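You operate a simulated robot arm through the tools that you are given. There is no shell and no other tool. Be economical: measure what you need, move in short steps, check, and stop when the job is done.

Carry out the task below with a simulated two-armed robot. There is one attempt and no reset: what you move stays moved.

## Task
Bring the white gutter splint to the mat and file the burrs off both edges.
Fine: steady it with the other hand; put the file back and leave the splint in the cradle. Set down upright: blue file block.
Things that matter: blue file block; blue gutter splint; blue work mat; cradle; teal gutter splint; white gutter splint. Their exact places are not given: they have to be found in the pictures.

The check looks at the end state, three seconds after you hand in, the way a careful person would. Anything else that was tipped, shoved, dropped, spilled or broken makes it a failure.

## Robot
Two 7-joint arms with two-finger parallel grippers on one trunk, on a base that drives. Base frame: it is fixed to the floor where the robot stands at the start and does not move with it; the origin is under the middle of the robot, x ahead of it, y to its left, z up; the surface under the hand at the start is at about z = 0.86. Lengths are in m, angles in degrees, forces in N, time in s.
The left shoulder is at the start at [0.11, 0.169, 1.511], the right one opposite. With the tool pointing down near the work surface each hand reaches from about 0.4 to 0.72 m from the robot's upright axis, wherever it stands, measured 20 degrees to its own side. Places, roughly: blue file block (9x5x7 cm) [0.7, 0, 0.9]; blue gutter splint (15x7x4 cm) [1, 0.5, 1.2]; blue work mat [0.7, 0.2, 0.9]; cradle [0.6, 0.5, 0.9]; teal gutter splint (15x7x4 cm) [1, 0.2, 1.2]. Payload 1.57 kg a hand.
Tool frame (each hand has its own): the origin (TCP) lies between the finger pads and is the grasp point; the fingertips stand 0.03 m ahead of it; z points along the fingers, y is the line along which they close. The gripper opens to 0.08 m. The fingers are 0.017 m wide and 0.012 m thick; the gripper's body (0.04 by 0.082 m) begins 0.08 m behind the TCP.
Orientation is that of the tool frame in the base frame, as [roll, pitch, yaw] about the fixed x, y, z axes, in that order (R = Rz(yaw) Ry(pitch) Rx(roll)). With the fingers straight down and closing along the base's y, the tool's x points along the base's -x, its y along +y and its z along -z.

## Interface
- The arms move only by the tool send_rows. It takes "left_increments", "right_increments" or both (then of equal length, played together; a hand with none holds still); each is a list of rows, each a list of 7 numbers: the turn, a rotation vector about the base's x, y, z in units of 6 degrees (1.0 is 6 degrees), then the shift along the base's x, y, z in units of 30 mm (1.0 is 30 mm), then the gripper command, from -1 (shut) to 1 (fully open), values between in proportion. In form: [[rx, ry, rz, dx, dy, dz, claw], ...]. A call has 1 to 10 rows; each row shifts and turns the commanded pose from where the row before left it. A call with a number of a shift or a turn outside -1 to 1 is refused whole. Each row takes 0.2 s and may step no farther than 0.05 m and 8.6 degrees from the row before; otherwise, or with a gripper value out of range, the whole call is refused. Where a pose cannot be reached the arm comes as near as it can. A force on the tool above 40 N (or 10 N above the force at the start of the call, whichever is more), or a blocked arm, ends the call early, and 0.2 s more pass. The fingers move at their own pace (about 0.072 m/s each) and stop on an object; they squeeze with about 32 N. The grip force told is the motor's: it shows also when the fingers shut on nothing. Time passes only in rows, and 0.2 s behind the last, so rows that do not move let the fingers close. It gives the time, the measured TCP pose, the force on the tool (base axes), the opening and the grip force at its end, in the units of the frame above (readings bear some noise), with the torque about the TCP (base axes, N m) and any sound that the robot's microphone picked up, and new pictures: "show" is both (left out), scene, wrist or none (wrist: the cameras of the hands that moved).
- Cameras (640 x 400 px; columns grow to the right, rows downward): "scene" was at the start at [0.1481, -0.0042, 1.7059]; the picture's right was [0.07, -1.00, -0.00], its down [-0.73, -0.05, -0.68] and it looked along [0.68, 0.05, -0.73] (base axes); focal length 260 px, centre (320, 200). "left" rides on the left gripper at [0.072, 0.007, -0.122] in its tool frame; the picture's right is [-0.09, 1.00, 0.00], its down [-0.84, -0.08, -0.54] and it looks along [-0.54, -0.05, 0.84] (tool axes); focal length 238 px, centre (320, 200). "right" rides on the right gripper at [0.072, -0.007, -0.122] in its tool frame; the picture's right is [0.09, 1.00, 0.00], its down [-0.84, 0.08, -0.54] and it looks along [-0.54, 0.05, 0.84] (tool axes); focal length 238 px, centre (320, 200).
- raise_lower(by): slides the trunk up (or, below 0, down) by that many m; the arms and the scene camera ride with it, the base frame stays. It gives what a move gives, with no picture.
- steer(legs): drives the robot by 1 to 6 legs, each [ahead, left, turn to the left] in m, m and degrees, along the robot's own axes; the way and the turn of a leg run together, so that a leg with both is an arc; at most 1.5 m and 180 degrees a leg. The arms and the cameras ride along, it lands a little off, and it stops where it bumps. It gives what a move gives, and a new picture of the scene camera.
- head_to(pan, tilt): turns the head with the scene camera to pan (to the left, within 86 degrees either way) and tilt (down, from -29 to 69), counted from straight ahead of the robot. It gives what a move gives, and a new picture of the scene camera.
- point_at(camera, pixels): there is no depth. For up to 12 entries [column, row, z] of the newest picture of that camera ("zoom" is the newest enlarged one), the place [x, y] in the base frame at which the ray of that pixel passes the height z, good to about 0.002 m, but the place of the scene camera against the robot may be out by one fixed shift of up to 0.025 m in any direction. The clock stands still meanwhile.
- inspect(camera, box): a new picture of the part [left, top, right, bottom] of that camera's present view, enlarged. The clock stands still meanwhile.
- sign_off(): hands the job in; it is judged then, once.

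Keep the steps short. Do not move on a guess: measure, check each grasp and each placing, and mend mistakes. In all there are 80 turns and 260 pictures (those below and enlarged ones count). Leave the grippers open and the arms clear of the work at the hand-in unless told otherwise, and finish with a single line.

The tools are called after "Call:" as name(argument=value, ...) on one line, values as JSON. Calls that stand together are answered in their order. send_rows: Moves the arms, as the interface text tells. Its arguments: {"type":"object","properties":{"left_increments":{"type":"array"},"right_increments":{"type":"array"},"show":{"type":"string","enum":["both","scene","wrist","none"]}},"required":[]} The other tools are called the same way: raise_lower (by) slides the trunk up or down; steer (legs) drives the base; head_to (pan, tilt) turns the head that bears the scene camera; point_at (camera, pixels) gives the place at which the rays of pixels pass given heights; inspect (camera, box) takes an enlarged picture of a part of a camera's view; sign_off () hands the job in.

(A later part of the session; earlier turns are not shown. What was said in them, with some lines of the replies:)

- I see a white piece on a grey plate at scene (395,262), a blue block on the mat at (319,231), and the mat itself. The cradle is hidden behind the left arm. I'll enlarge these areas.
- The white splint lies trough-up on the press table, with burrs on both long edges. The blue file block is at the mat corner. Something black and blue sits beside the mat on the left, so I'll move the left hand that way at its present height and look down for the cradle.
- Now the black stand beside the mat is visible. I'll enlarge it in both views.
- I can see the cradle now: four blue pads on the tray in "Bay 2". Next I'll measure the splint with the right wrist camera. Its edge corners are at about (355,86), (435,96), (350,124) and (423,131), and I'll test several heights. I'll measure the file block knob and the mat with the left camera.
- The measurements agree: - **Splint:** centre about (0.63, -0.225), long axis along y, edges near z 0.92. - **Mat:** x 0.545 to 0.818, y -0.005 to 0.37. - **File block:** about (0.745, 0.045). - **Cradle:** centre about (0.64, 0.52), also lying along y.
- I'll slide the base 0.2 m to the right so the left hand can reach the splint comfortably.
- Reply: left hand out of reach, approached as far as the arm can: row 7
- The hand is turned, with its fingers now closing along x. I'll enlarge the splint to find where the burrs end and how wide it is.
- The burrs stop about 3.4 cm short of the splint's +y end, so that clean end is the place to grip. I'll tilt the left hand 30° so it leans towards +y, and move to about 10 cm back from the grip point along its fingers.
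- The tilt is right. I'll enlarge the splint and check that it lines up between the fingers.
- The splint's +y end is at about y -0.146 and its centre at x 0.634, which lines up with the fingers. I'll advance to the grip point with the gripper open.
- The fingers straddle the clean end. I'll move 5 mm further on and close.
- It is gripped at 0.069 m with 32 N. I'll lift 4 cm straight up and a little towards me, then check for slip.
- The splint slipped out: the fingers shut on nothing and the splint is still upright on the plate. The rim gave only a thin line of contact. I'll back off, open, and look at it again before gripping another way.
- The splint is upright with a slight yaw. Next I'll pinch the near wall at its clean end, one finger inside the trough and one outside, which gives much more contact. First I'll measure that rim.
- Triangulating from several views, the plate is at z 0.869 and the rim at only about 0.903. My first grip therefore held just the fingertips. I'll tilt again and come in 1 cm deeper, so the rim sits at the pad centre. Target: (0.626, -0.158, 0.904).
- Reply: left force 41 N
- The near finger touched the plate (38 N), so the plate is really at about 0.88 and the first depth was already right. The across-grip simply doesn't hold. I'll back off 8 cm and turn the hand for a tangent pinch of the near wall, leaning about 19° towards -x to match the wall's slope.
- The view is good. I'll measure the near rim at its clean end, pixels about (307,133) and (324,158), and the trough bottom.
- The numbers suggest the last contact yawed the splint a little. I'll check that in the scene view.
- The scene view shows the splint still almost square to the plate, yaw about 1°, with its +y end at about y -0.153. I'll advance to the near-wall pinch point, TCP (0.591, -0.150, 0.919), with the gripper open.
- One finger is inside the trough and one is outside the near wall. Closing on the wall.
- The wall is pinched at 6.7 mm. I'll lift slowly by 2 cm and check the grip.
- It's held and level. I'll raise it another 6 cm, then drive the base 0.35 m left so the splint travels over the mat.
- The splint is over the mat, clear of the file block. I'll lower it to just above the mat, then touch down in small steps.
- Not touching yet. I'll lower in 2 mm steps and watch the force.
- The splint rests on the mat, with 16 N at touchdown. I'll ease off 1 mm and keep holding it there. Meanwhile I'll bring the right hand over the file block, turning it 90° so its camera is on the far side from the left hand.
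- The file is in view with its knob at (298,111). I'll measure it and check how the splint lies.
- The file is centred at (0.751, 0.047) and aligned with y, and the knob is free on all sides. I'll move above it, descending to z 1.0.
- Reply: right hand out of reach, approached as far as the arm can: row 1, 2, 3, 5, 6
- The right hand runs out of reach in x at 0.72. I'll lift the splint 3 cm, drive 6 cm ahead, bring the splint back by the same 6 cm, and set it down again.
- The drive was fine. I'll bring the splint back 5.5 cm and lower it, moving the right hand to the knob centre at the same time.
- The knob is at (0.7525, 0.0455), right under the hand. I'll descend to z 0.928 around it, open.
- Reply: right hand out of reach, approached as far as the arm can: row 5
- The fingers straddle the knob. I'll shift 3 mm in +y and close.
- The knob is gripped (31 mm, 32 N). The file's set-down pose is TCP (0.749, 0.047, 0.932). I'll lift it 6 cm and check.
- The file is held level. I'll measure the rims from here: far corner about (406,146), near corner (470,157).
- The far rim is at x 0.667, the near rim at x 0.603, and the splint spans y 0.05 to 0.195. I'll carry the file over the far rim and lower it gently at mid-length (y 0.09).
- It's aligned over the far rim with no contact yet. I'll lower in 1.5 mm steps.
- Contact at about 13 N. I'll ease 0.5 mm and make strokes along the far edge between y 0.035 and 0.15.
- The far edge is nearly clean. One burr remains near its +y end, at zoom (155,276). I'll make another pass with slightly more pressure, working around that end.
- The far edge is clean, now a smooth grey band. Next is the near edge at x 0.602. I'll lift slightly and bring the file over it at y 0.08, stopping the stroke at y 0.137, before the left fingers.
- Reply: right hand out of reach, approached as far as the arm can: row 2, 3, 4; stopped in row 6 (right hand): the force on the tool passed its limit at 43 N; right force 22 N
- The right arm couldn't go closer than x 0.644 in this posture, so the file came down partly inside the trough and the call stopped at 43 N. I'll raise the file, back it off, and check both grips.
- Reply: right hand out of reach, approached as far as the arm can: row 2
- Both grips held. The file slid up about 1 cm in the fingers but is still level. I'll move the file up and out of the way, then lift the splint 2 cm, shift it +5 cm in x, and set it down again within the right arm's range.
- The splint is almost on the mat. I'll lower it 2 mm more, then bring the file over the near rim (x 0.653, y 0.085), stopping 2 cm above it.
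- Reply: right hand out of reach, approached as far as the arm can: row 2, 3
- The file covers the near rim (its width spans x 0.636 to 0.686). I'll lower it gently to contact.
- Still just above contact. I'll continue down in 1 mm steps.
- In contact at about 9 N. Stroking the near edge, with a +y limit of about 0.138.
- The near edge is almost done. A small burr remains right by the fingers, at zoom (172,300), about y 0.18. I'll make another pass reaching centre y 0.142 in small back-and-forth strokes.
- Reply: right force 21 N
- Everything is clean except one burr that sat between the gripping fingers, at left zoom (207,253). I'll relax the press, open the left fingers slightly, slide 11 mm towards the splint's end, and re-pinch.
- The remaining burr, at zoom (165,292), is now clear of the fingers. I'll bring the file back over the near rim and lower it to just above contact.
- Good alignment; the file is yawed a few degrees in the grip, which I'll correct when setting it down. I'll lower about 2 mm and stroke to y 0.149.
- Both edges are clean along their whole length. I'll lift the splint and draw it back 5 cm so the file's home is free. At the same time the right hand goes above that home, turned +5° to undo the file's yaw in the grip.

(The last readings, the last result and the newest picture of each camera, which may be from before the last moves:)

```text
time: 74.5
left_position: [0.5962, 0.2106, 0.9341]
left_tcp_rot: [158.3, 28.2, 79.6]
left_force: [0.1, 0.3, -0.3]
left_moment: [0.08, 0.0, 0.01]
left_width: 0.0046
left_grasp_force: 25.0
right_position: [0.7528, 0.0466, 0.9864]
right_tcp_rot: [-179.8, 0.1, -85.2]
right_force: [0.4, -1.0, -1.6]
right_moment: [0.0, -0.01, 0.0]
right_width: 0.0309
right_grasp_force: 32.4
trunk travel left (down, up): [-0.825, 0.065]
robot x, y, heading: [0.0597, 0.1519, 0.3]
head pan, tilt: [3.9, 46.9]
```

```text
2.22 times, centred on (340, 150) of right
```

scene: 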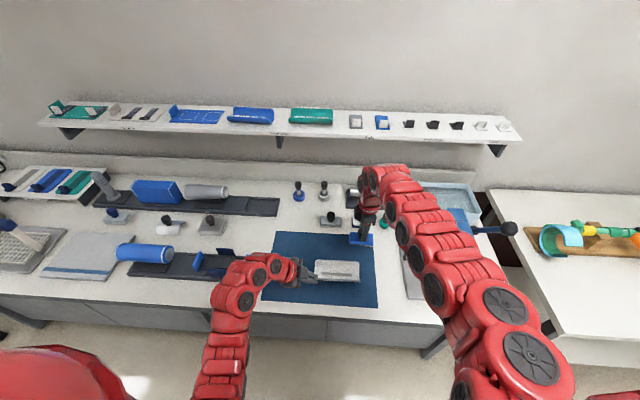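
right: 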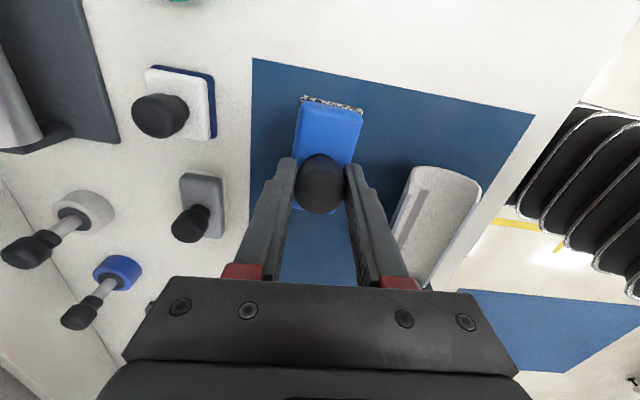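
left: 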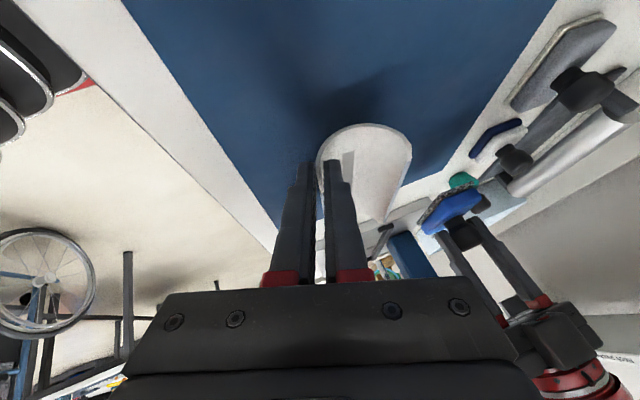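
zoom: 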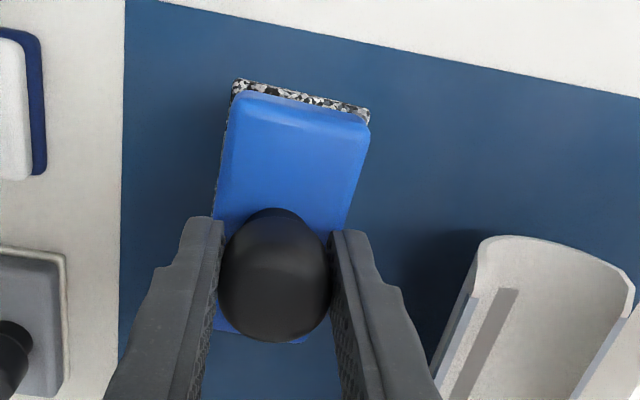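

The file is aligned with the mat's edge. I'll lower it to just above the mat, then to touch.

Call:
send_rows(right_increments=[[0, 0, 0, 0, 0, -0.7, -1], [0, 0, 0, 0, 0, -0.7, -1], [0, 0, 0, 0, 0, -0.5, -1], [0, 0, 0, 0, 0, -0.1, -1], [0, 0, 0, 0, 0, -0.07, -1], [0, 0, 0, 0, 0, 0, -1]], show="none")

Call:
send_rows(right_increments=[[0, 0, 0, 0, 0, -0.05, -1], [0, 0, 0, 0, 0, -0.05, -1], [0, 0, 0, 0, 0, 0, -1]], show="scene")

Call:
inspect(camera="scene", box=[320, 215, 400, 270])

```text
time: 75.9
left_position: [0.5961, 0.2124, 0.9341]
left_tcp_rot: [158.3, 28.1, 79.4]
left_force: [-0.1, 0.4, -0.8]
left_moment: [0.05, 0.02, 0.03]
left_width: 0.0044
left_grasp_force: 24.9
right_position: [0.7502, 0.0482, 0.9269]
right_tcp_rot: [-179.9, 0.1, -85.2]
right_force: [0.2, 0.2, -0.5]
right_moment: [0.02, -0.02, 0.0]
right_width: 0.0308
right_grasp_force: 32.5
right hand out of reach, approached as far as the arm can: row 5
trunk travel left (down, up): [-0.825, 0.065]
robot x, y, heading: [0.0614, 0.1546, -0.0]
head pan, tilt: [3.9, 46.9]
```

```text
time: 76.7
left_position: [0.5951, 0.2118, 0.9334]
left_tcp_rot: [158.3, 28.2, 79.5]
left_force: [-0.6, -0.3, -0.9]
left_moment: [0.04, 0.03, 0.01]
left_width: 0.0044
left_grasp_force: 25.5
right_position: [0.7507, 0.0473, 0.9239]
right_tcp_rot: [-179.8, 0.1, -85.2]
right_force: [-0.5, -0.1, -0.9]
right_moment: [-0.02, -0.02, 0.0]
right_width: 0.0308
right_grasp_force: 31.7
trunk travel left (down, up): [-0.825, 0.065]
robot x, y, heading: [0.0547, 0.1546, 0.0]
head pan, tilt: [3.9, 46.9]
```

scene: 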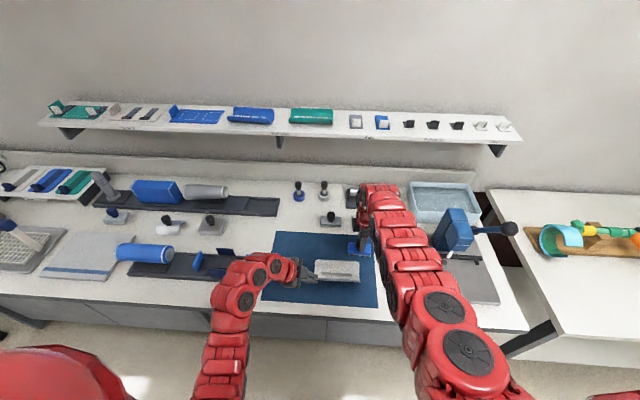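

```text
7.27 times, centred on (360, 242) of scene
```

zoom: 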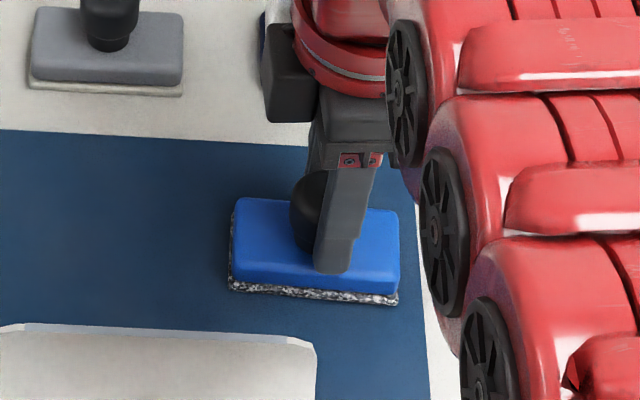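

Still a few millimetres above the mat. I'll continue in small steps.

Call:
send_rows(right_increments=[[0, 0, 0, 0, 0, -0.05, -1], [0, 0, 0, 0, 0, -0.05, -1], [0, 0, 0, 0, 0, 0, -1]], show="none")

Call:
send_rows(right_increments=[[0, 0, 0, 0, 0, -0.04, -1], [0, 0, 0, 0, 0, -0.04, -1], [0, 0, 0, 0, 0, 0, -1]], show="none")

```text
time: 77.5
left_position: [0.5955, 0.2123, 0.9341]
left_tcp_rot: [158.2, 28.2, 79.5]
left_force: [-0.4, -0.3, -0.7]
left_moment: [0.03, 0.03, 0.03]
left_width: 0.0043
left_grasp_force: 24.9
right_position: [0.7489, 0.0467, 0.9214]
right_tcp_rot: [-179.7, 0.1, -85.2]
right_force: [0.5, 1.2, -1.1]
right_moment: [-0.01, -0.03, -0.02]
right_width: 0.0307
right_grasp_force: 31.8
trunk travel left (down, up): [-0.825, 0.065]
robot x, y, heading: [0.0629, 0.1546, -0.2]
head pan, tilt: [3.9, 46.9]
```

```text
time: 78.3
left_position: [0.5958, 0.2107, 0.9332]
left_tcp_rot: [158.3, 28.1, 79.5]
left_force: [-0.5, -0.4, -0.3]
left_moment: [0.04, 0.04, 0.0]
left_width: 0.0046
left_grasp_force: 24.9
right_position: [0.7475, 0.0466, 0.9209]
right_tcp_rot: [-179.7, 0.1, -85.2]
right_force: [0.0, -1.5, 6.9]
right_moment: [0.32, 0.12, -0.02]
right_width: 0.0306
right_grasp_force: 32.5
trunk travel left (down, up): [-0.825, 0.065]
robot x, y, heading: [0.0569, 0.1526, -0.4]
head pan, tilt: [3.9, 46.9]
```

It touches at 7 N, with the +y end landing first. I'll settle it 1 mm more so it sits flat, then open slowly.

Call:
send_rows(right_increments=[[0, 0, 0, 0, 0, -0.04, -1], [0, 0, 0, 0, 0, 0, -0.3], [0, 0, 0, 0, 0, 0, -0.1], [0, 0, 0, 0, 0, 0, 0.3], [0, 0, 0, 0, 0, 0, 0.8], [0, 0, 0, 0, 0, 0, 1]])

Call:
inspect(camera="right", box=[220, 60, 460, 240])

```text
time: 79.7
left_position: [0.5957, 0.2108, 0.9334]
left_tcp_rot: [158.3, 28.2, 79.6]
left_force: [-0.7, 0.7, 0.3]
left_moment: [0.02, 0.03, 0.01]
left_width: 0.0044
left_grasp_force: 25.3
right_position: [0.7465, 0.0471, 0.9187]
right_tcp_rot: [-179.8, 0.1, -85.2]
right_force: [-0.3, -0.2, 0.5]
right_moment: [0.0, -0.04, 0.03]
right_width: 0.0798
right_grasp_force: 0.1
right hand out of reach, approached as far as the arm can: row 1
trunk travel left (down, up): [-0.825, 0.065]
robot x, y, heading: [0.0608, 0.1542, -0.2]
head pan, tilt: [3.9, 46.9]
```

scene: 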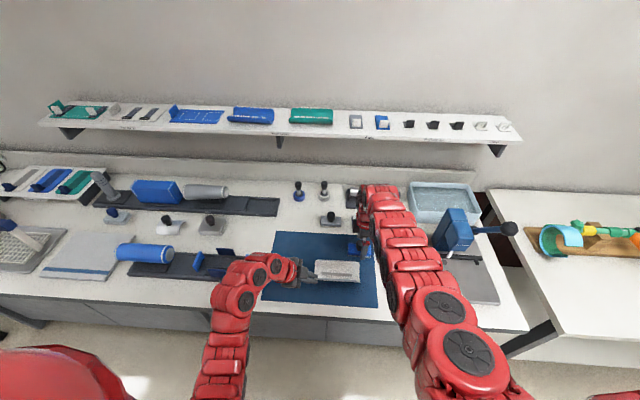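
right: 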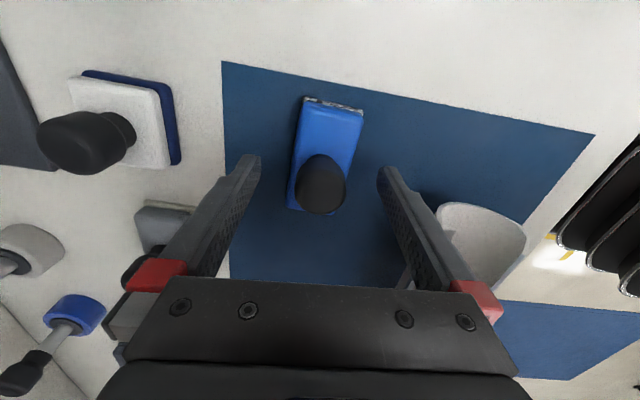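

```text
2.22 times, centred on (340, 150) of right
```

zoom: 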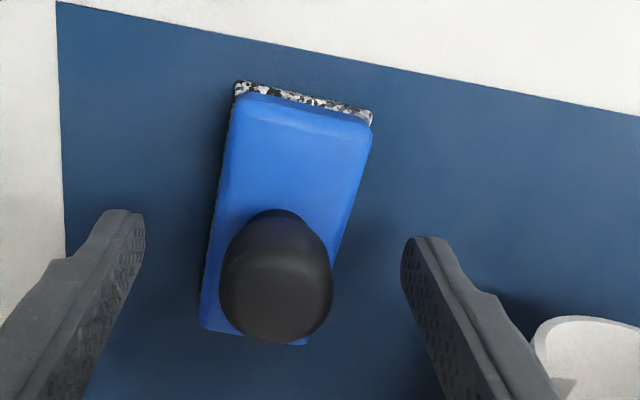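

The file is down flat, upright and free. I'll raise the right hand straight up and then aside, and lift the splint to about z 1.03 for the trip to the cradle.

Call:
send_rows(left_increments=[[0, 0, 0, 0, 0, 0, -1], [0, 0, 0, 0, 0, 0, -1], [0, 0, 0, 0, 0, 0.5, -1], [0, 0, 0, 0, 0, 0.5, -1], [0, 0, 0, 0, 0, 0.5, -1], [0, 0, 0, 0, 0, 0.6, -1], [0, 0, 0, 0, 0, 0.6, -1], [0, 0, 0, 0, 0, 0.5, -1], [0, 0, 0, 0, 0, 0, -1], [0, 0, 0, 0, 0, 0, -1]], right_increments=[[0, 0, 0, 0, 0, 0.5, 1], [0, 0, 0, 0, 0, 1, 1], [0, 0, 0, 0, 0, 1, 1], [0, 0, 0, 0, 0, 1, 1], [0, 0, 0, 0, 0, 1, 1], [0, 0, 0, 0, 0, 1, 1], [0, 0, 0, -0.5, -0.9, 1, 1], [0, 0, 0, -0.5, -0.9, 0.5, 1], [0, 0, 0, -0.5, -0.9, 0, 1], [0, 0, 0, -0.5, -0.9, 0, 1]], show="scene")

Call:
inspect(camera="scene", box=[290, 205, 400, 285])

```text
time: 81.9
left_position: [0.5931, 0.2106, 1.0295]
left_tcp_rot: [158.4, 28.3, 79.5]
left_force: [-0.5, 0.2, -1.4]
left_moment: [0.03, 0.05, 0.01]
left_width: 0.0045
left_grasp_force: 24.6
right_position: [0.7018, -0.0356, 1.1297]
right_tcp_rot: [179.9, 0.1, -85.4]
right_force: [0.0, 1.0, -0.4]
right_moment: [-0.01, -0.01, 0.02]
right_width: 0.0798
right_grasp_force: 0.0
right hand out of reach, approached as far as the arm can: row 10
trunk travel left (down, up): [-0.825, 0.065]
robot x, y, heading: [0.0591, 0.1513, 0.1]
head pan, tilt: [3.9, 46.9]
```

scene: 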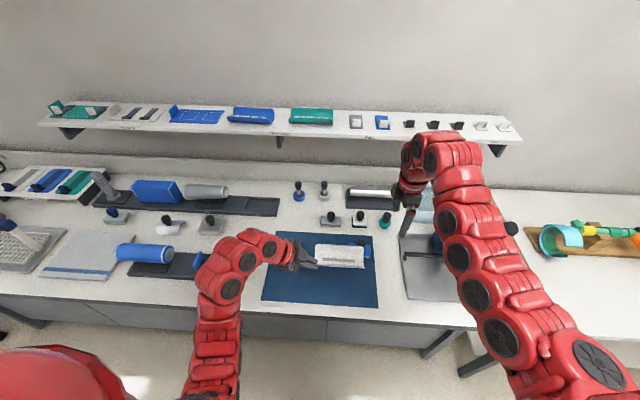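

```text
5.00 times, centred on (345, 245) of scene
```

zoom: 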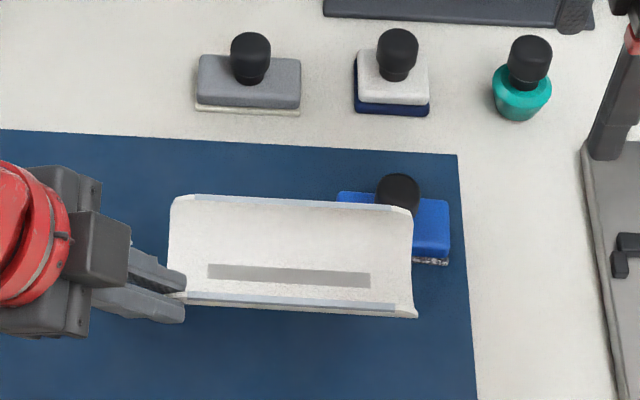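

The file stands upright back at its spot. I'll drive 0.38 m left, bringing the splint near the cradle at a safe height.

Call:
steer(legs=[[0, 0.38, 0]])

Call:
inspect(camera="scene", box=[240, 190, 400, 290])

Call:
inspect(camera="right", box=[0, 0, 640, 400])

Call:
inspect(camera="left", box=[200, 40, 520, 240])

```text
time: 84.3
left_position: [0.594, 0.578, 1.0301]
left_tcp_rot: [158.3, 28.1, 79.1]
left_force: [-0.6, 0.3, -0.2]
left_moment: [0.04, 0.0, 0.0]
left_width: 0.0044
left_grasp_force: 25.3
right_position: [0.7017, 0.3331, 1.1288]
right_tcp_rot: [-179.9, 0.3, -85.7]
right_force: [0.2, -0.2, -0.3]
right_moment: [0.01, 0.02, -0.01]
right_width: 0.0802
right_grasp_force: 0.0
trunk travel left (down, up): [-0.825, 0.065]
robot x, y, heading: [0.0567, 0.5236, -0.3]
head pan, tilt: [3.9, 46.9]
```

scene: 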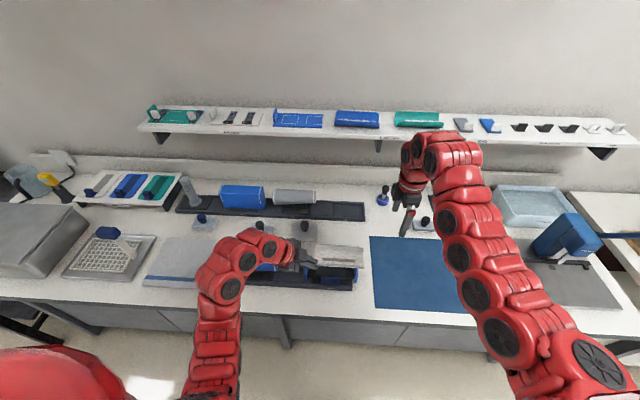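

```text
4.00 times, centred on (320, 240) of scene
```

zoom: 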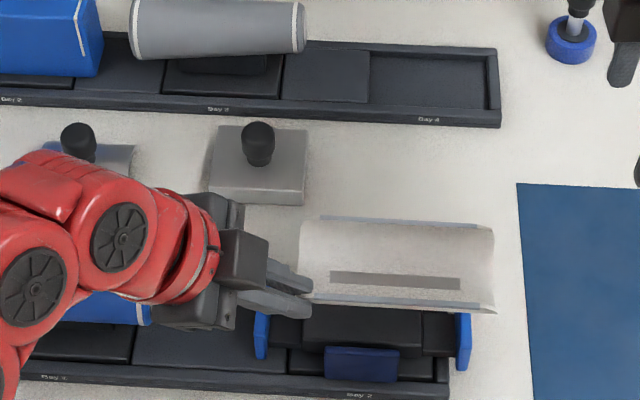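

```text
1.00 times, centred on (320, 200) of right (not enlarged: the box is as wide or as high as the picture)
```

zoom: 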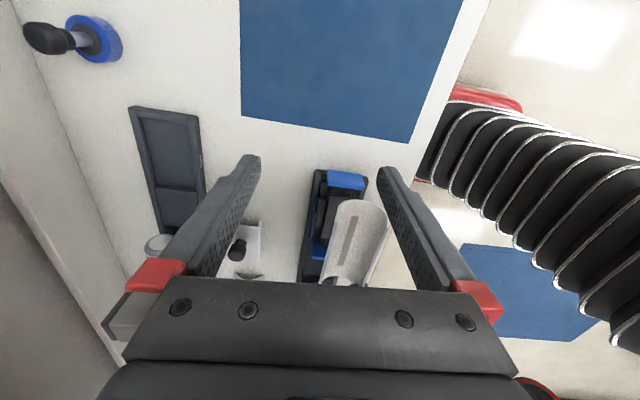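

```text
2.00 times, centred on (360, 140) of left
```

zoom: 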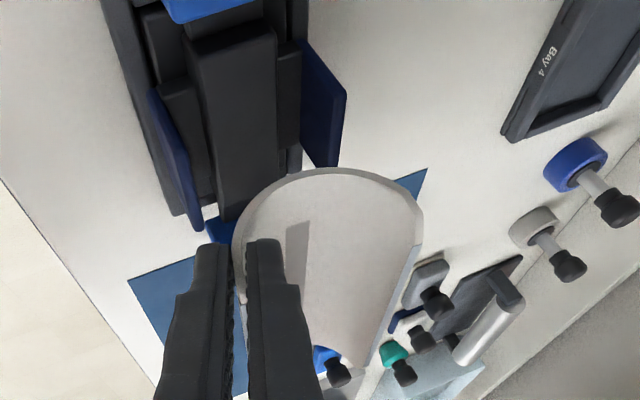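

The splint is next to the cradle, and the cradle lies slightly nearer to me than the splint. I'll enlarge both hand views to measure the pads by triangulation.

Call:
inspect(camera="right", box=[270, 150, 430, 290])

Call:
inspect(camera="left", box=[220, 0, 400, 160])

Call:
inspect(camera="scene", box=[280, 235, 380, 298])

```text
2.86 times, centred on (350, 220) of right
```

zoom: 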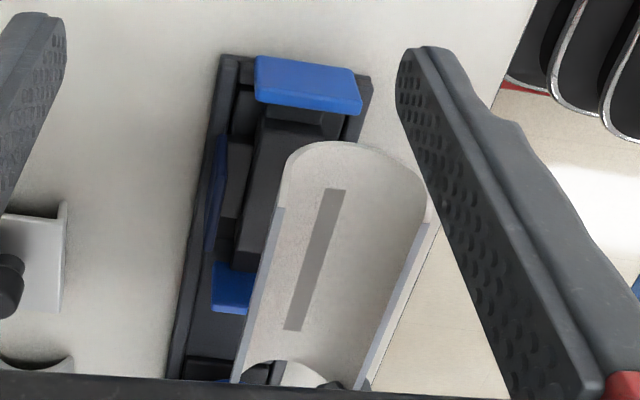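

```text
2.50 times, centred on (310, 80) of left
```

zoom: 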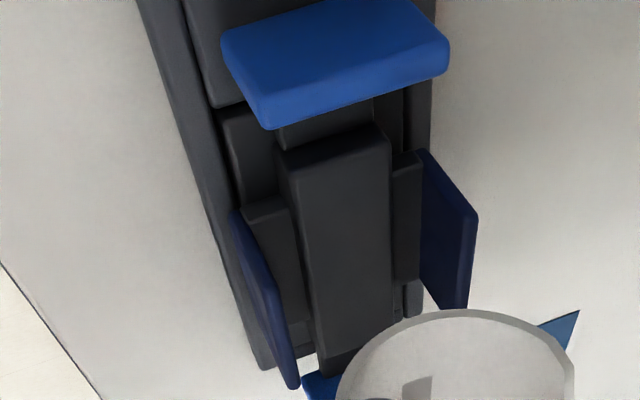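

```text
6.35 times, centred on (330, 266) of scene
```

zoom: 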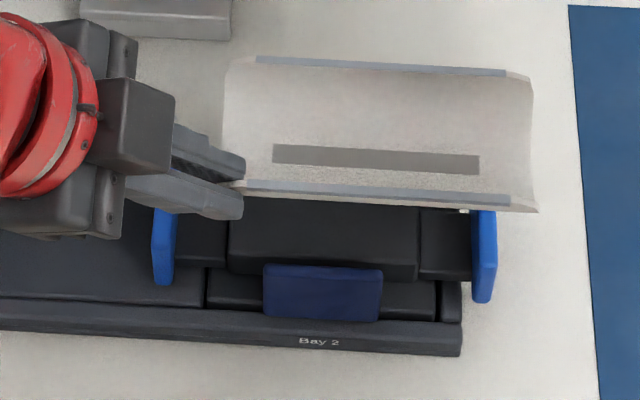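

Call:
point_at(camera="left", pixels=[[289.2, 50, 0.89], [289.2, 50, 0.92], [360.8, 24.8, 0.89], [360.8, 24.8, 0.92], [274.8, 84.8, 0.89], [274.8, 84.8, 0.92], [302, 154, 0.89], [302, 154, 0.92], [373.2, 86, 0.89], [373.2, 86, 0.92], [369.2, 123, 0.89], [369.2, 123, 0.92]])

Call:
point_at(camera="right", pixels=[[328, 184, 0.89], [328, 184, 0.92], [364, 189.2, 0.89], [364, 189.2, 0.92], [312.2, 257.8, 0.89], [312.2, 257.8, 0.92], [328, 170, 0.87], [309, 235, 0.9]])

Call:
point_at(camera="scene", pixels=[[304.5, 257, 0.9], [355, 258, 0.9], [304.5, 257, 0.92], [355, 258, 0.92], [319, 276, 0.91], [338, 277, 0.91]])

```text
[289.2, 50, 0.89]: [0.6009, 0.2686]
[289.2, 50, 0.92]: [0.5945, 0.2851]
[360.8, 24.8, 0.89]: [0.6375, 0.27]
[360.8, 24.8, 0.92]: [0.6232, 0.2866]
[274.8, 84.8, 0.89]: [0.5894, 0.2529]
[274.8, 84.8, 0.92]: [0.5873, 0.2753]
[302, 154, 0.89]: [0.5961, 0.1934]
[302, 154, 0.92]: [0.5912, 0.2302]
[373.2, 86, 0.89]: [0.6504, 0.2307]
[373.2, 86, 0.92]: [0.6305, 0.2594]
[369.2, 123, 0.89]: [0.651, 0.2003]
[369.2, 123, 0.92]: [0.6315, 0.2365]
```

```text
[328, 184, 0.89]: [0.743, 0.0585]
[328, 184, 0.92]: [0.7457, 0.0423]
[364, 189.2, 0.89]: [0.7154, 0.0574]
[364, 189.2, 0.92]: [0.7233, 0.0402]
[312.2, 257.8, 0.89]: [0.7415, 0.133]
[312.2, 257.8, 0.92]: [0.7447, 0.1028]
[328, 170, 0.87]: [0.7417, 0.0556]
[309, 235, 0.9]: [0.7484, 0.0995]
```

```text
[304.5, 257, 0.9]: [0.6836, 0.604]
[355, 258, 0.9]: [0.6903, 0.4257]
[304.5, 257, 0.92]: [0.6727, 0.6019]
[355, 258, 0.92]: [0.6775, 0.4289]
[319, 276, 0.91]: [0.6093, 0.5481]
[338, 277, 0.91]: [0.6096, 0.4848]
```

The wrist readings came from pictures taken before the drive. I'll take fresh ones with a motionless row and repeat.

Call:
send_rows(left_increments=[[0, 0, 0, 0, 0, 0, -1]], right_increments=[[0, 0, 0, 0, 0, 0, 1]], show="wrist")

Call:
point_at(camera="left", pixels=[[289.2, 50, 0.89], [289.2, 50, 0.92], [360.8, 24.8, 0.89], [360.8, 24.8, 0.92], [274.8, 84.8, 0.89], [274.8, 84.8, 0.92], [302, 154, 0.89], [302, 154, 0.92], [373.2, 86, 0.89], [373.2, 86, 0.92], [369.2, 123, 0.89], [369.2, 123, 0.92]])

Call:
point_at(camera="right", pixels=[[328, 184, 0.89], [328, 184, 0.92], [364, 189.2, 0.89], [364, 189.2, 0.92], [312.2, 257.8, 0.89], [312.2, 257.8, 0.92], [317, 197, 0.89], [317, 197, 0.92], [312, 237, 0.89], [312, 237, 0.92]])

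```text
time: 84.7
left_position: [0.5953, 0.5787, 1.0301]
left_tcp_rot: [158.3, 28.3, 79.0]
left_force: [0.4, 0.3, -0.3]
left_moment: [0.07, 0.0, 0.0]
left_width: 0.0043
left_grasp_force: 25.1
right_position: [0.7016, 0.3324, 1.13]
right_tcp_rot: [180.0, 0.2, -85.7]
right_force: [-0.6, 0.6, 0.0]
right_moment: [-0.01, 0.0, -0.02]
right_width: 0.0801
right_grasp_force: 0.1
trunk travel left (down, up): [-0.825, 0.065]
robot x, y, heading: [0.0608, 0.5251, -0.5]
head pan, tilt: [3.9, 46.9]
```

right: 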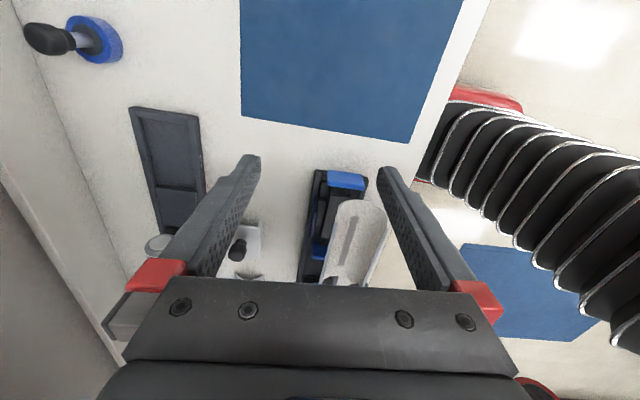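
left: 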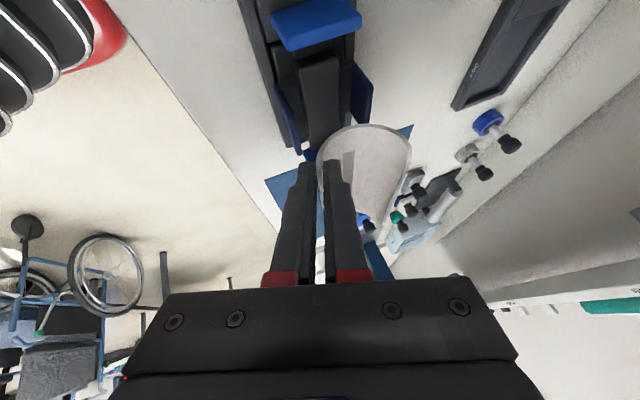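

```text
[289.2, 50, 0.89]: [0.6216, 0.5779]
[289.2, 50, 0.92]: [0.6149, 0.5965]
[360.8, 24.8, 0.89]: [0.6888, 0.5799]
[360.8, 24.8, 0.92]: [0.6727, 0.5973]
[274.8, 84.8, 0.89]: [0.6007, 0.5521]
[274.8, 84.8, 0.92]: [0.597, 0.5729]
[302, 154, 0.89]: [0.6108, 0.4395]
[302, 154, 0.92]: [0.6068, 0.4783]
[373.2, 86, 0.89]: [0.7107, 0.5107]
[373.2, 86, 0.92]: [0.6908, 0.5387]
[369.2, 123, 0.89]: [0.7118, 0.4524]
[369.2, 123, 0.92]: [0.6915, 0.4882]
```

```text
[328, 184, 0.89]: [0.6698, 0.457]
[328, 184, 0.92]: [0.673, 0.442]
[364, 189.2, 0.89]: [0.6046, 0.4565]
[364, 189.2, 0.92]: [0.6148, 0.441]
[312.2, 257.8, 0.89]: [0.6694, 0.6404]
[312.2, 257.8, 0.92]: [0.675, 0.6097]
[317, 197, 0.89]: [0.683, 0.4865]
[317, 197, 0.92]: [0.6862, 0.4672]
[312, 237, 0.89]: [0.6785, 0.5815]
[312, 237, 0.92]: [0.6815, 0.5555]
```

The pads agree at z about 0.92. The end pads' tops are at y 0.442 and 0.597, spanning x 0.615 to 0.673, and the side pads' tops are at x 0.60 and 0.69. That puts the cradle centre at about (0.645, 0.519). Next I'll measure the held splint at its rim height (z 1.0245) in the right view.

Call:
point_at(camera="right", pixels=[[338.5, 204.3, 1.0245], [376.2, 211.3, 1.0245], [320.3, 283, 1.0245], [364.7, 284.7, 1.0245], [357, 200, 1.0]])

Call:
point_at(camera="scene", pixels=[[318.5, 242.5, 1.0245], [363, 247, 1.0245], [316, 265, 1.0245], [363.5, 268, 1.0245]])

Call:
point_at(camera="left", pixels=[[320, 152, 1.0245], [410, 140, 1.0245], [362, 125, 0.995]])

```text
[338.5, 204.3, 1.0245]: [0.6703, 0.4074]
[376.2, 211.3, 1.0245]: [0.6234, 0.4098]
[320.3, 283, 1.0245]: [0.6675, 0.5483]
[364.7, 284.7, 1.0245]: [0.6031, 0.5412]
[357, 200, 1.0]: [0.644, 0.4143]
```

```text
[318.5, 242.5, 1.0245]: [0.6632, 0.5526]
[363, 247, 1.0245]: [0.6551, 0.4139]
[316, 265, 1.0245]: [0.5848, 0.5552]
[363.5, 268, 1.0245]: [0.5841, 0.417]
```

```text
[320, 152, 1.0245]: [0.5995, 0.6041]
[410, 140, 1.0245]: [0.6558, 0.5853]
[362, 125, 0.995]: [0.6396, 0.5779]
```

My best estimate for the splint centre is (0.6355, 0.494). I'll shift by +9.5 mm in x and +25 mm in y, then lower to hover just above the pads (TCP z 0.965) and check alignment there.

Call:
send_rows(left_increments=[[0, 0, 0, 0.16, 0.42, 0, -1], [0, 0, 0, 0.16, 0.42, 0, -1], [0, 0, 0, 0, 0, -0.7, -1], [0, 0, 0, 0, 0, -0.7, -1], [0, 0, 0, 0, 0, -0.7, -1], [0, 0, 0, 0, 0, 0, -1]], right_increments=[[0, 0, 0, 0, 0, 0, 1], [0, 0, 0, 0, 0, 0, 1], [0, 0, 0, 0, 0, 0, 1], [0, 0, 0, 0, 0, 0, 1], [0, 0, 0, 0, 0, 0, 1], [0, 0, 0, 0, 0, 0, 1]])

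Call:
inspect(camera="scene", box=[270, 235, 380, 305])

Call:
inspect(camera="right", box=[270, 150, 430, 290])

Call:
inspect(camera="left", box=[220, 40, 440, 200])

```text
time: 86.1
left_position: [0.6037, 0.6042, 0.9665]
left_tcp_rot: [158.3, 28.3, 79.0]
left_force: [0.0, -0.6, -1.2]
left_moment: [0.01, 0.03, 0.03]
left_width: 0.0043
left_grasp_force: 24.7
right_position: [0.7021, 0.3326, 1.1291]
right_tcp_rot: [-179.9, 0.1, -85.7]
right_force: [0.1, 0.2, -1.1]
right_moment: [-0.01, 0.0, -0.01]
right_width: 0.0801
right_grasp_force: 0.0
trunk travel left (down, up): [-0.825, 0.065]
robot x, y, heading: [0.0602, 0.5262, -0.5]
head pan, tilt: [3.9, 46.9]
```

scene: 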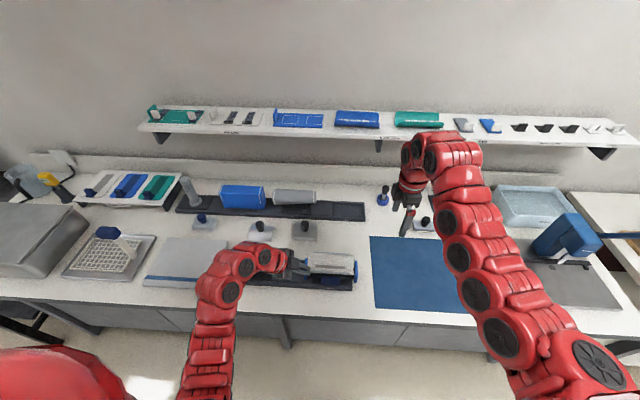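
right: 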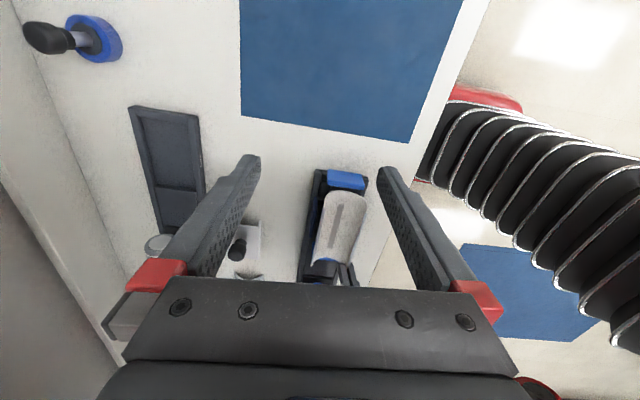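
left: 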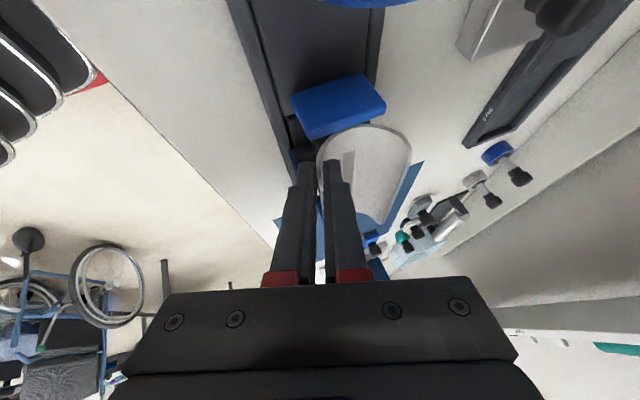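

```text
5.71 times, centred on (325, 270) of scene
```

zoom: 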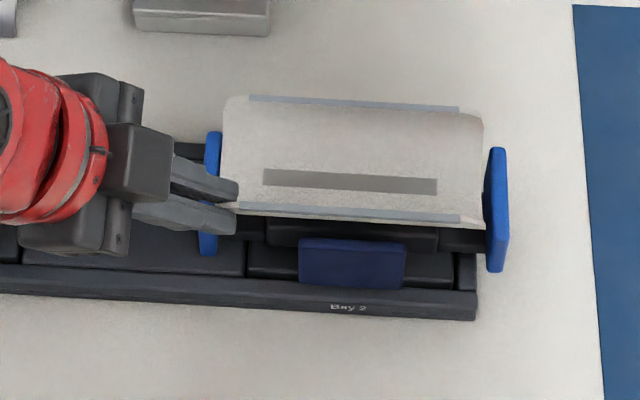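

```text
2.86 times, centred on (350, 220) of right
```

zoom: 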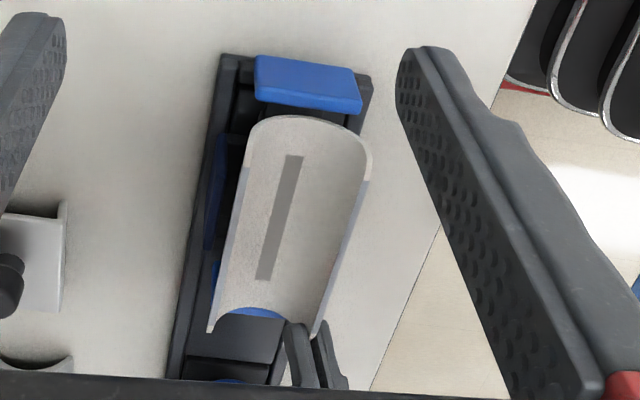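

```text
2.50 times, centred on (330, 120) of left
```

zoom: 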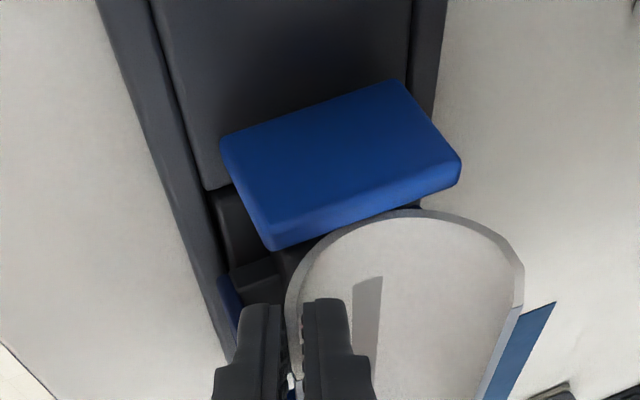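

Close. I'll compare the splint ends and rims against the pads in these fresh pictures.

Call:
point_at(camera="left", pixels=[[366, 124, 0.93], [316, 160, 0.961], [407.2, 148, 0.961], [306.8, 137, 0.92], [382, 109, 0.92]])

Call:
point_at(camera="right", pixels=[[346, 191, 0.961], [346, 191, 0.93], [324.8, 199, 0.961], [367, 208, 0.961], [328, 184, 0.92], [364, 189.2, 0.92], [322, 229, 0.961], [357, 234, 0.961], [312, 266, 0.961]])

Call:
point_at(camera="scene", pixels=[[307.5, 252, 0.961], [353.3, 255.5, 0.961], [310, 272, 0.961], [353.5, 275, 0.961], [305, 259, 0.92], [355, 261, 0.92], [321, 277, 0.92], [340, 278, 0.92]])

```text
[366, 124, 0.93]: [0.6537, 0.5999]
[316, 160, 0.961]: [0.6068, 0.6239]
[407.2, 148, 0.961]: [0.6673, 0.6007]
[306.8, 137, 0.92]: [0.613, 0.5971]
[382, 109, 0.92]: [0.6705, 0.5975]
```

```text
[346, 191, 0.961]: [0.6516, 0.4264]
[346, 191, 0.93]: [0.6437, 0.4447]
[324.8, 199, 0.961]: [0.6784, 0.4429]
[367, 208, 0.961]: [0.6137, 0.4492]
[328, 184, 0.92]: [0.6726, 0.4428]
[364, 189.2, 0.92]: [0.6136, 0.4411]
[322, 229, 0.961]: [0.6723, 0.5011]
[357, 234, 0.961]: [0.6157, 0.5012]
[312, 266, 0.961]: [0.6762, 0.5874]
```

```text
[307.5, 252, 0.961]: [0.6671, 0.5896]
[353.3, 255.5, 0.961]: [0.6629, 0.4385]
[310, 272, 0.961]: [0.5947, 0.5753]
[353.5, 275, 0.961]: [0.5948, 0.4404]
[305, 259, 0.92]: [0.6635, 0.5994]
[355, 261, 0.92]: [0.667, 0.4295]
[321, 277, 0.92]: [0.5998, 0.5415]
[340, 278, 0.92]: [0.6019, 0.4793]
```

The splint spans y 0.445 to 0.600 and x 0.614 to 0.676, against a cradle centre of (0.644, 0.5195), so it's aligned within about 3 mm. I'll nudge -2 mm in y and lower slowly.

Call:
send_rows(left_increments=[[0, 0, 0, 0, -0.07, -0.2, -1], [0, 0, 0, 0, 0, -0.2, -1], [0, 0, 0, 0, 0, -0.2, -1], [0, 0, 0, 0, 0, -0.1, -1], [0, 0, 0, 0, 0, 0, -1]], show="scene")

Call:
inspect(camera="scene", box=[270, 235, 380, 305])

```text
time: 87.3
left_position: [0.6051, 0.601, 0.9475]
left_tcp_rot: [158.1, 28.3, 78.9]
left_force: [-0.9, -1.0, 7.3]
left_moment: [-0.2, -0.16, -0.03]
left_width: 0.0043
left_grasp_force: 25.0
right_position: [0.7013, 0.3339, 1.1302]
right_tcp_rot: [-179.8, 0.3, -85.6]
right_force: [-0.5, 0.4, 0.5]
right_moment: [-0.01, 0.01, 0.01]
right_width: 0.0801
right_grasp_force: 0.1
trunk travel left (down, up): [-0.825, 0.065]
robot x, y, heading: [0.0615, 0.5276, -0.4]
head pan, tilt: [3.9, 46.9]
```

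scene: 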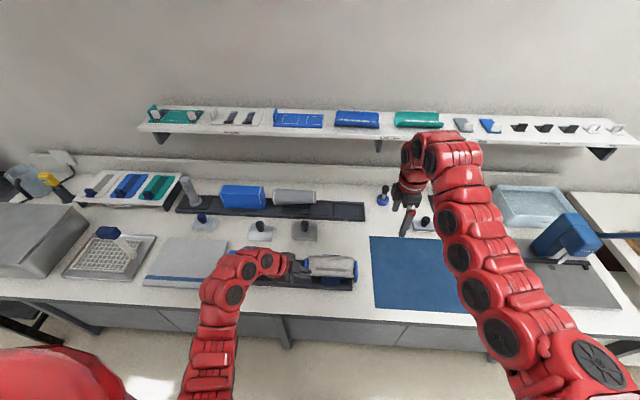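

```text
5.71 times, centred on (325, 270) of scene
```

zoom: 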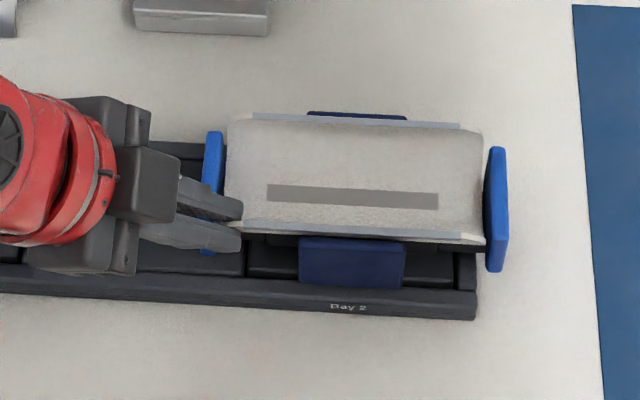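

Contact at 7 N, with the centre of pressure towards the +y end. I'll check from both wrists whether that's the seat or an end pad.

Call:
send_rows(left_increments=[[0, 0, 0, 0, 0, 0, -1]], right_increments=[[0, 0, 0, 0, 0, 0, 1]], show="wrist")

Call:
inspect(camera="left", box=[280, 60, 440, 180])

Call:
inspect(camera="right", box=[290, 160, 390, 290])

```text
time: 87.7
left_position: [0.6031, 0.6018, 0.947]
left_tcp_rot: [158.1, 28.2, 79.0]
left_force: [0.6, -1.2, 9.6]
left_moment: [-0.27, -0.26, 0.0]
left_width: 0.004
left_grasp_force: 24.8
right_position: [0.7011, 0.3324, 1.1307]
right_tcp_rot: [-179.9, 0.2, -85.7]
right_force: [-0.3, 0.3, -1.1]
right_moment: [0.0, -0.02, 0.0]
right_width: 0.0803
right_grasp_force: 0.1
trunk travel left (down, up): [-0.825, 0.065]
robot x, y, heading: [0.0616, 0.5232, -0.6]
head pan, tilt: [3.9, 46.9]
```

right: 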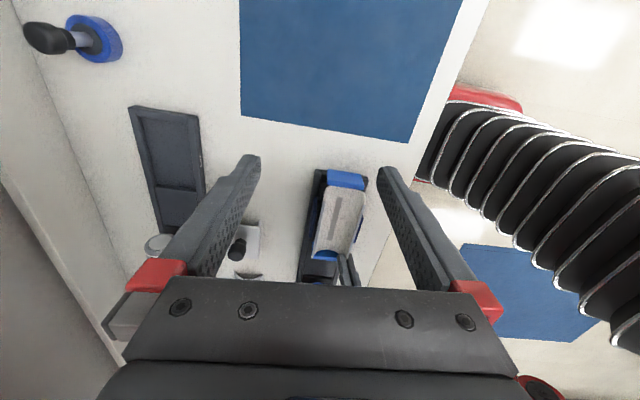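
left: 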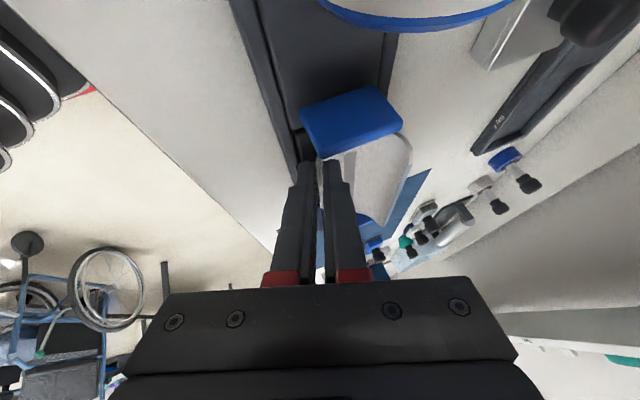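

```text
3.33 times, centred on (360, 120) of left
```

zoom: 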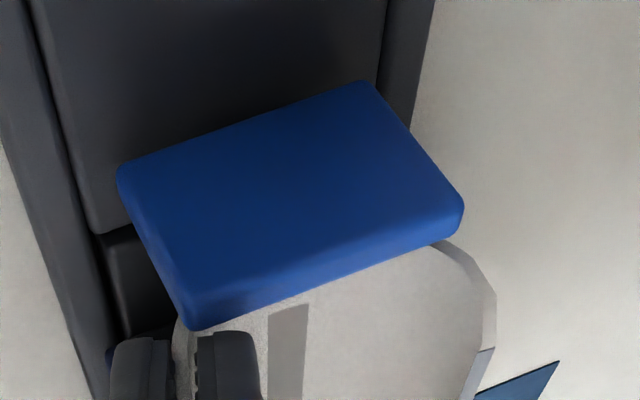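

```text
3.08 times, centred on (340, 225) of right
```

zoom: 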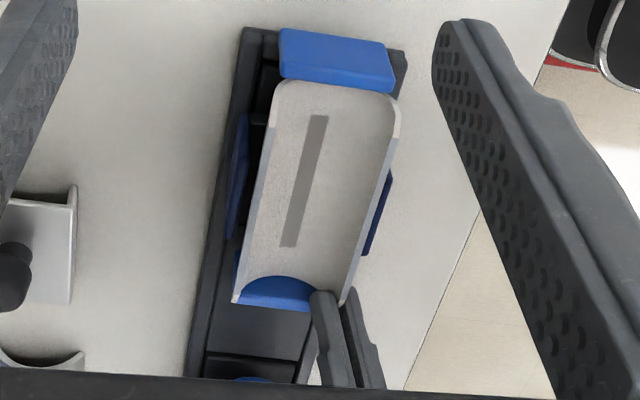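

The pressure centre, about (0.63, 0.574), is under the seat block. Both side pads flank the splint and both end pads bracket it, so it's seated. I'll open the fingers a little and back out along the finger axis.

Call:
send_rows(left_increments=[[0, 0, 0, 0, 0, 0.02, -1], [0, 0, 0, 0, 0, 0, -0.85], [0, 0, 0, 0, 0, 0, -0.65], [0, 0, 0, 0, 0, 0, -0.5], [0, 0, 0, 0, 0, 0, -0.5]])

Call:
inspect(camera="scene", box=[270, 235, 380, 305])

```text
time: 88.9
left_position: [0.6045, 0.6019, 0.947]
left_tcp_rot: [158.2, 28.2, 79.1]
left_force: [-0.6, 0.4, -0.1]
left_moment: [0.05, 0.02, 0.01]
left_width: 0.0198
left_grasp_force: 0.0
right_position: [0.7027, 0.3333, 1.1289]
right_tcp_rot: [-179.9, 0.1, -85.7]
right_force: [-0.5, 0.9, 0.1]
right_moment: [0.02, -0.01, -0.01]
right_width: 0.0803
right_grasp_force: 0.2
trunk travel left (down, up): [-0.825, 0.065]
robot x, y, heading: [0.0581, 0.5251, -0.2]
head pan, tilt: [3.9, 46.9]
```

scene: 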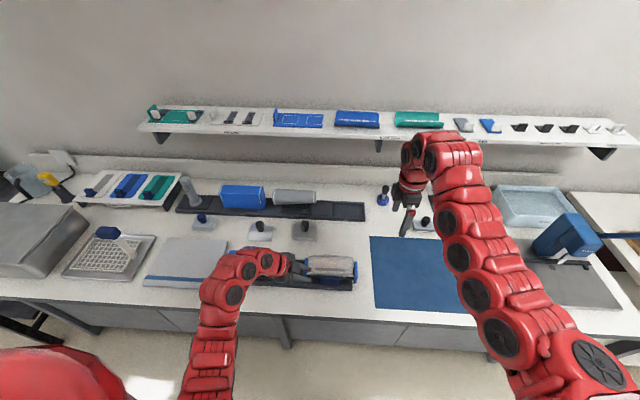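
left: 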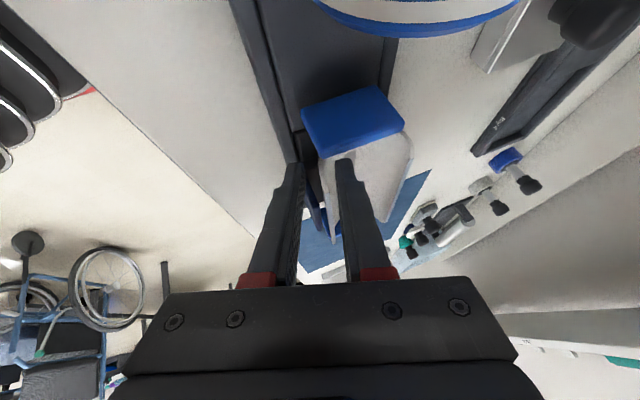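

```text
5.71 times, centred on (325, 270) of scene
```

zoom: 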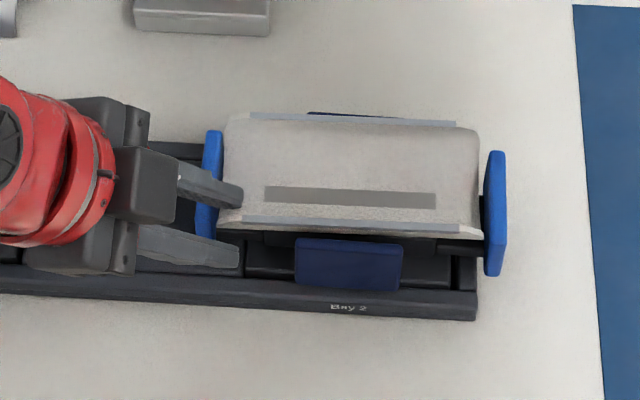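

Released, and the splint stays in place. I'll back out along the finger axis.

Call:
send_rows(left_increments=[[0, 0, 0, -0.14, 0.25, 0.41, -0.5], [0, 0, 0, -0.28, 0.5, 0.82, -0.5], [0, 0, 0, -0.28, 0.5, 0.82, -0.5], [0, 0, 0, -0.28, 0.5, 0.82, 0], [0, 0, 0, -0.2, 0.3, 1, 1], [0, 0, 0, 0, 0.3, 1, 1], [0, 0, 0, 0, 0.3, 1, 1], [0, 0, 0, 0, 0, 0, 1]])

Call:
inspect(camera="scene", box=[270, 235, 380, 305])

Call:
inspect(camera="right", box=[290, 160, 390, 290])

Call:
inspect(camera="left", box=[200, 40, 480, 220])

```text
time: 90.7
left_position: [0.5676, 0.6815, 1.1218]
left_tcp_rot: [158.4, 28.2, 79.0]
left_force: [0.2, 0.0, 0.3]
left_moment: [-0.01, 0.0, -0.01]
left_width: 0.0798
left_grasp_force: 0.1
right_position: [0.7018, 0.3326, 1.1301]
right_tcp_rot: [-180.0, 0.2, -85.7]
right_force: [1.7, -0.3, 0.3]
right_moment: [0.0, -0.03, 0.01]
right_width: 0.0798
right_grasp_force: 0.0
trunk travel left (down, up): [-0.825, 0.065]
robot x, y, heading: [0.0613, 0.5265, -0.5]
head pan, tilt: [3.9, 46.9]
```

scene: 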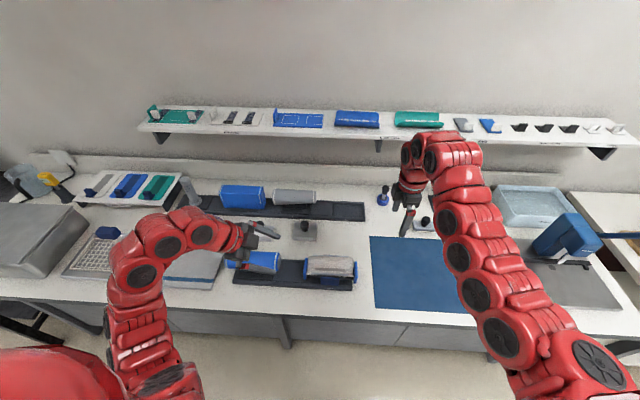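
left: 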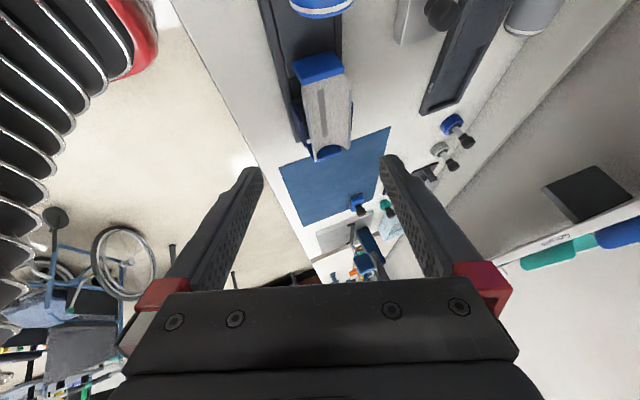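

```text
5.71 times, centred on (325, 270) of scene
```

zoom: 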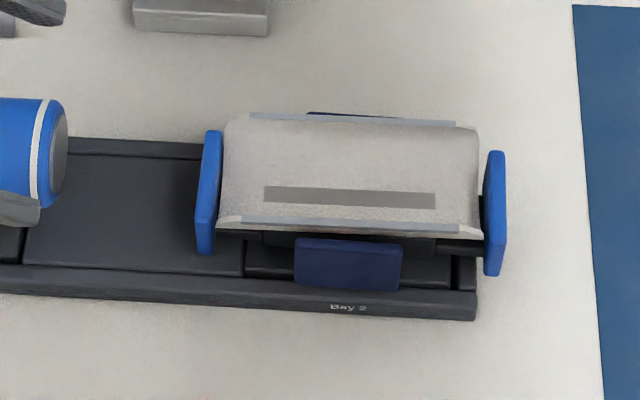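

```text
3.08 times, centred on (340, 225) of right
```

zoom: 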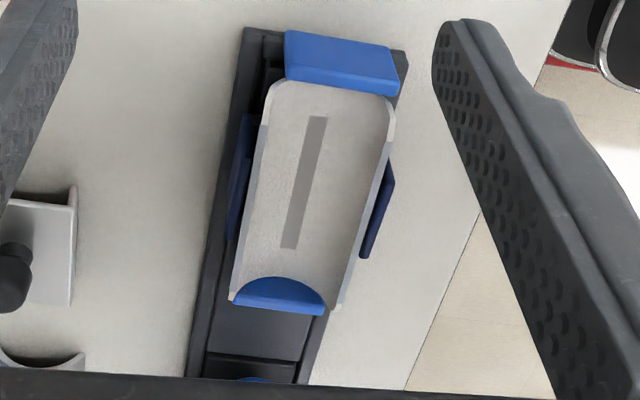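

```text
2.22 times, centred on (340, 130) of left
```

zoom: 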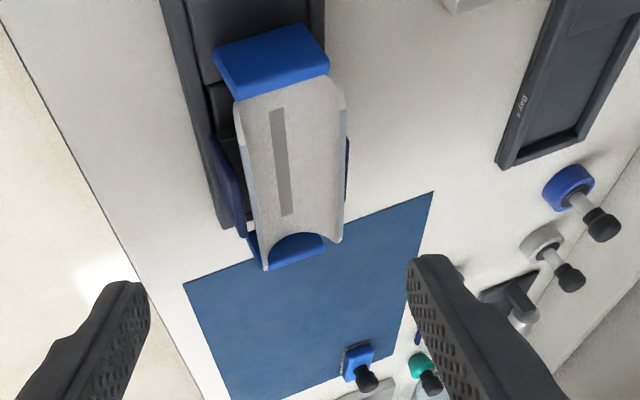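

The splint sits in the cradle between all four pads with both edges filed. The blue file block is upright at its place on the mat, and both grippers are open and clear. Handing in.

Call:
sign_off()

```text
The job is handed in.
```

The white splint was filed clean on both edges on the mat while the left hand held it. It now rests in the cradle, with the blue file block back upright at its spot on the mat and both grippers open and clear.
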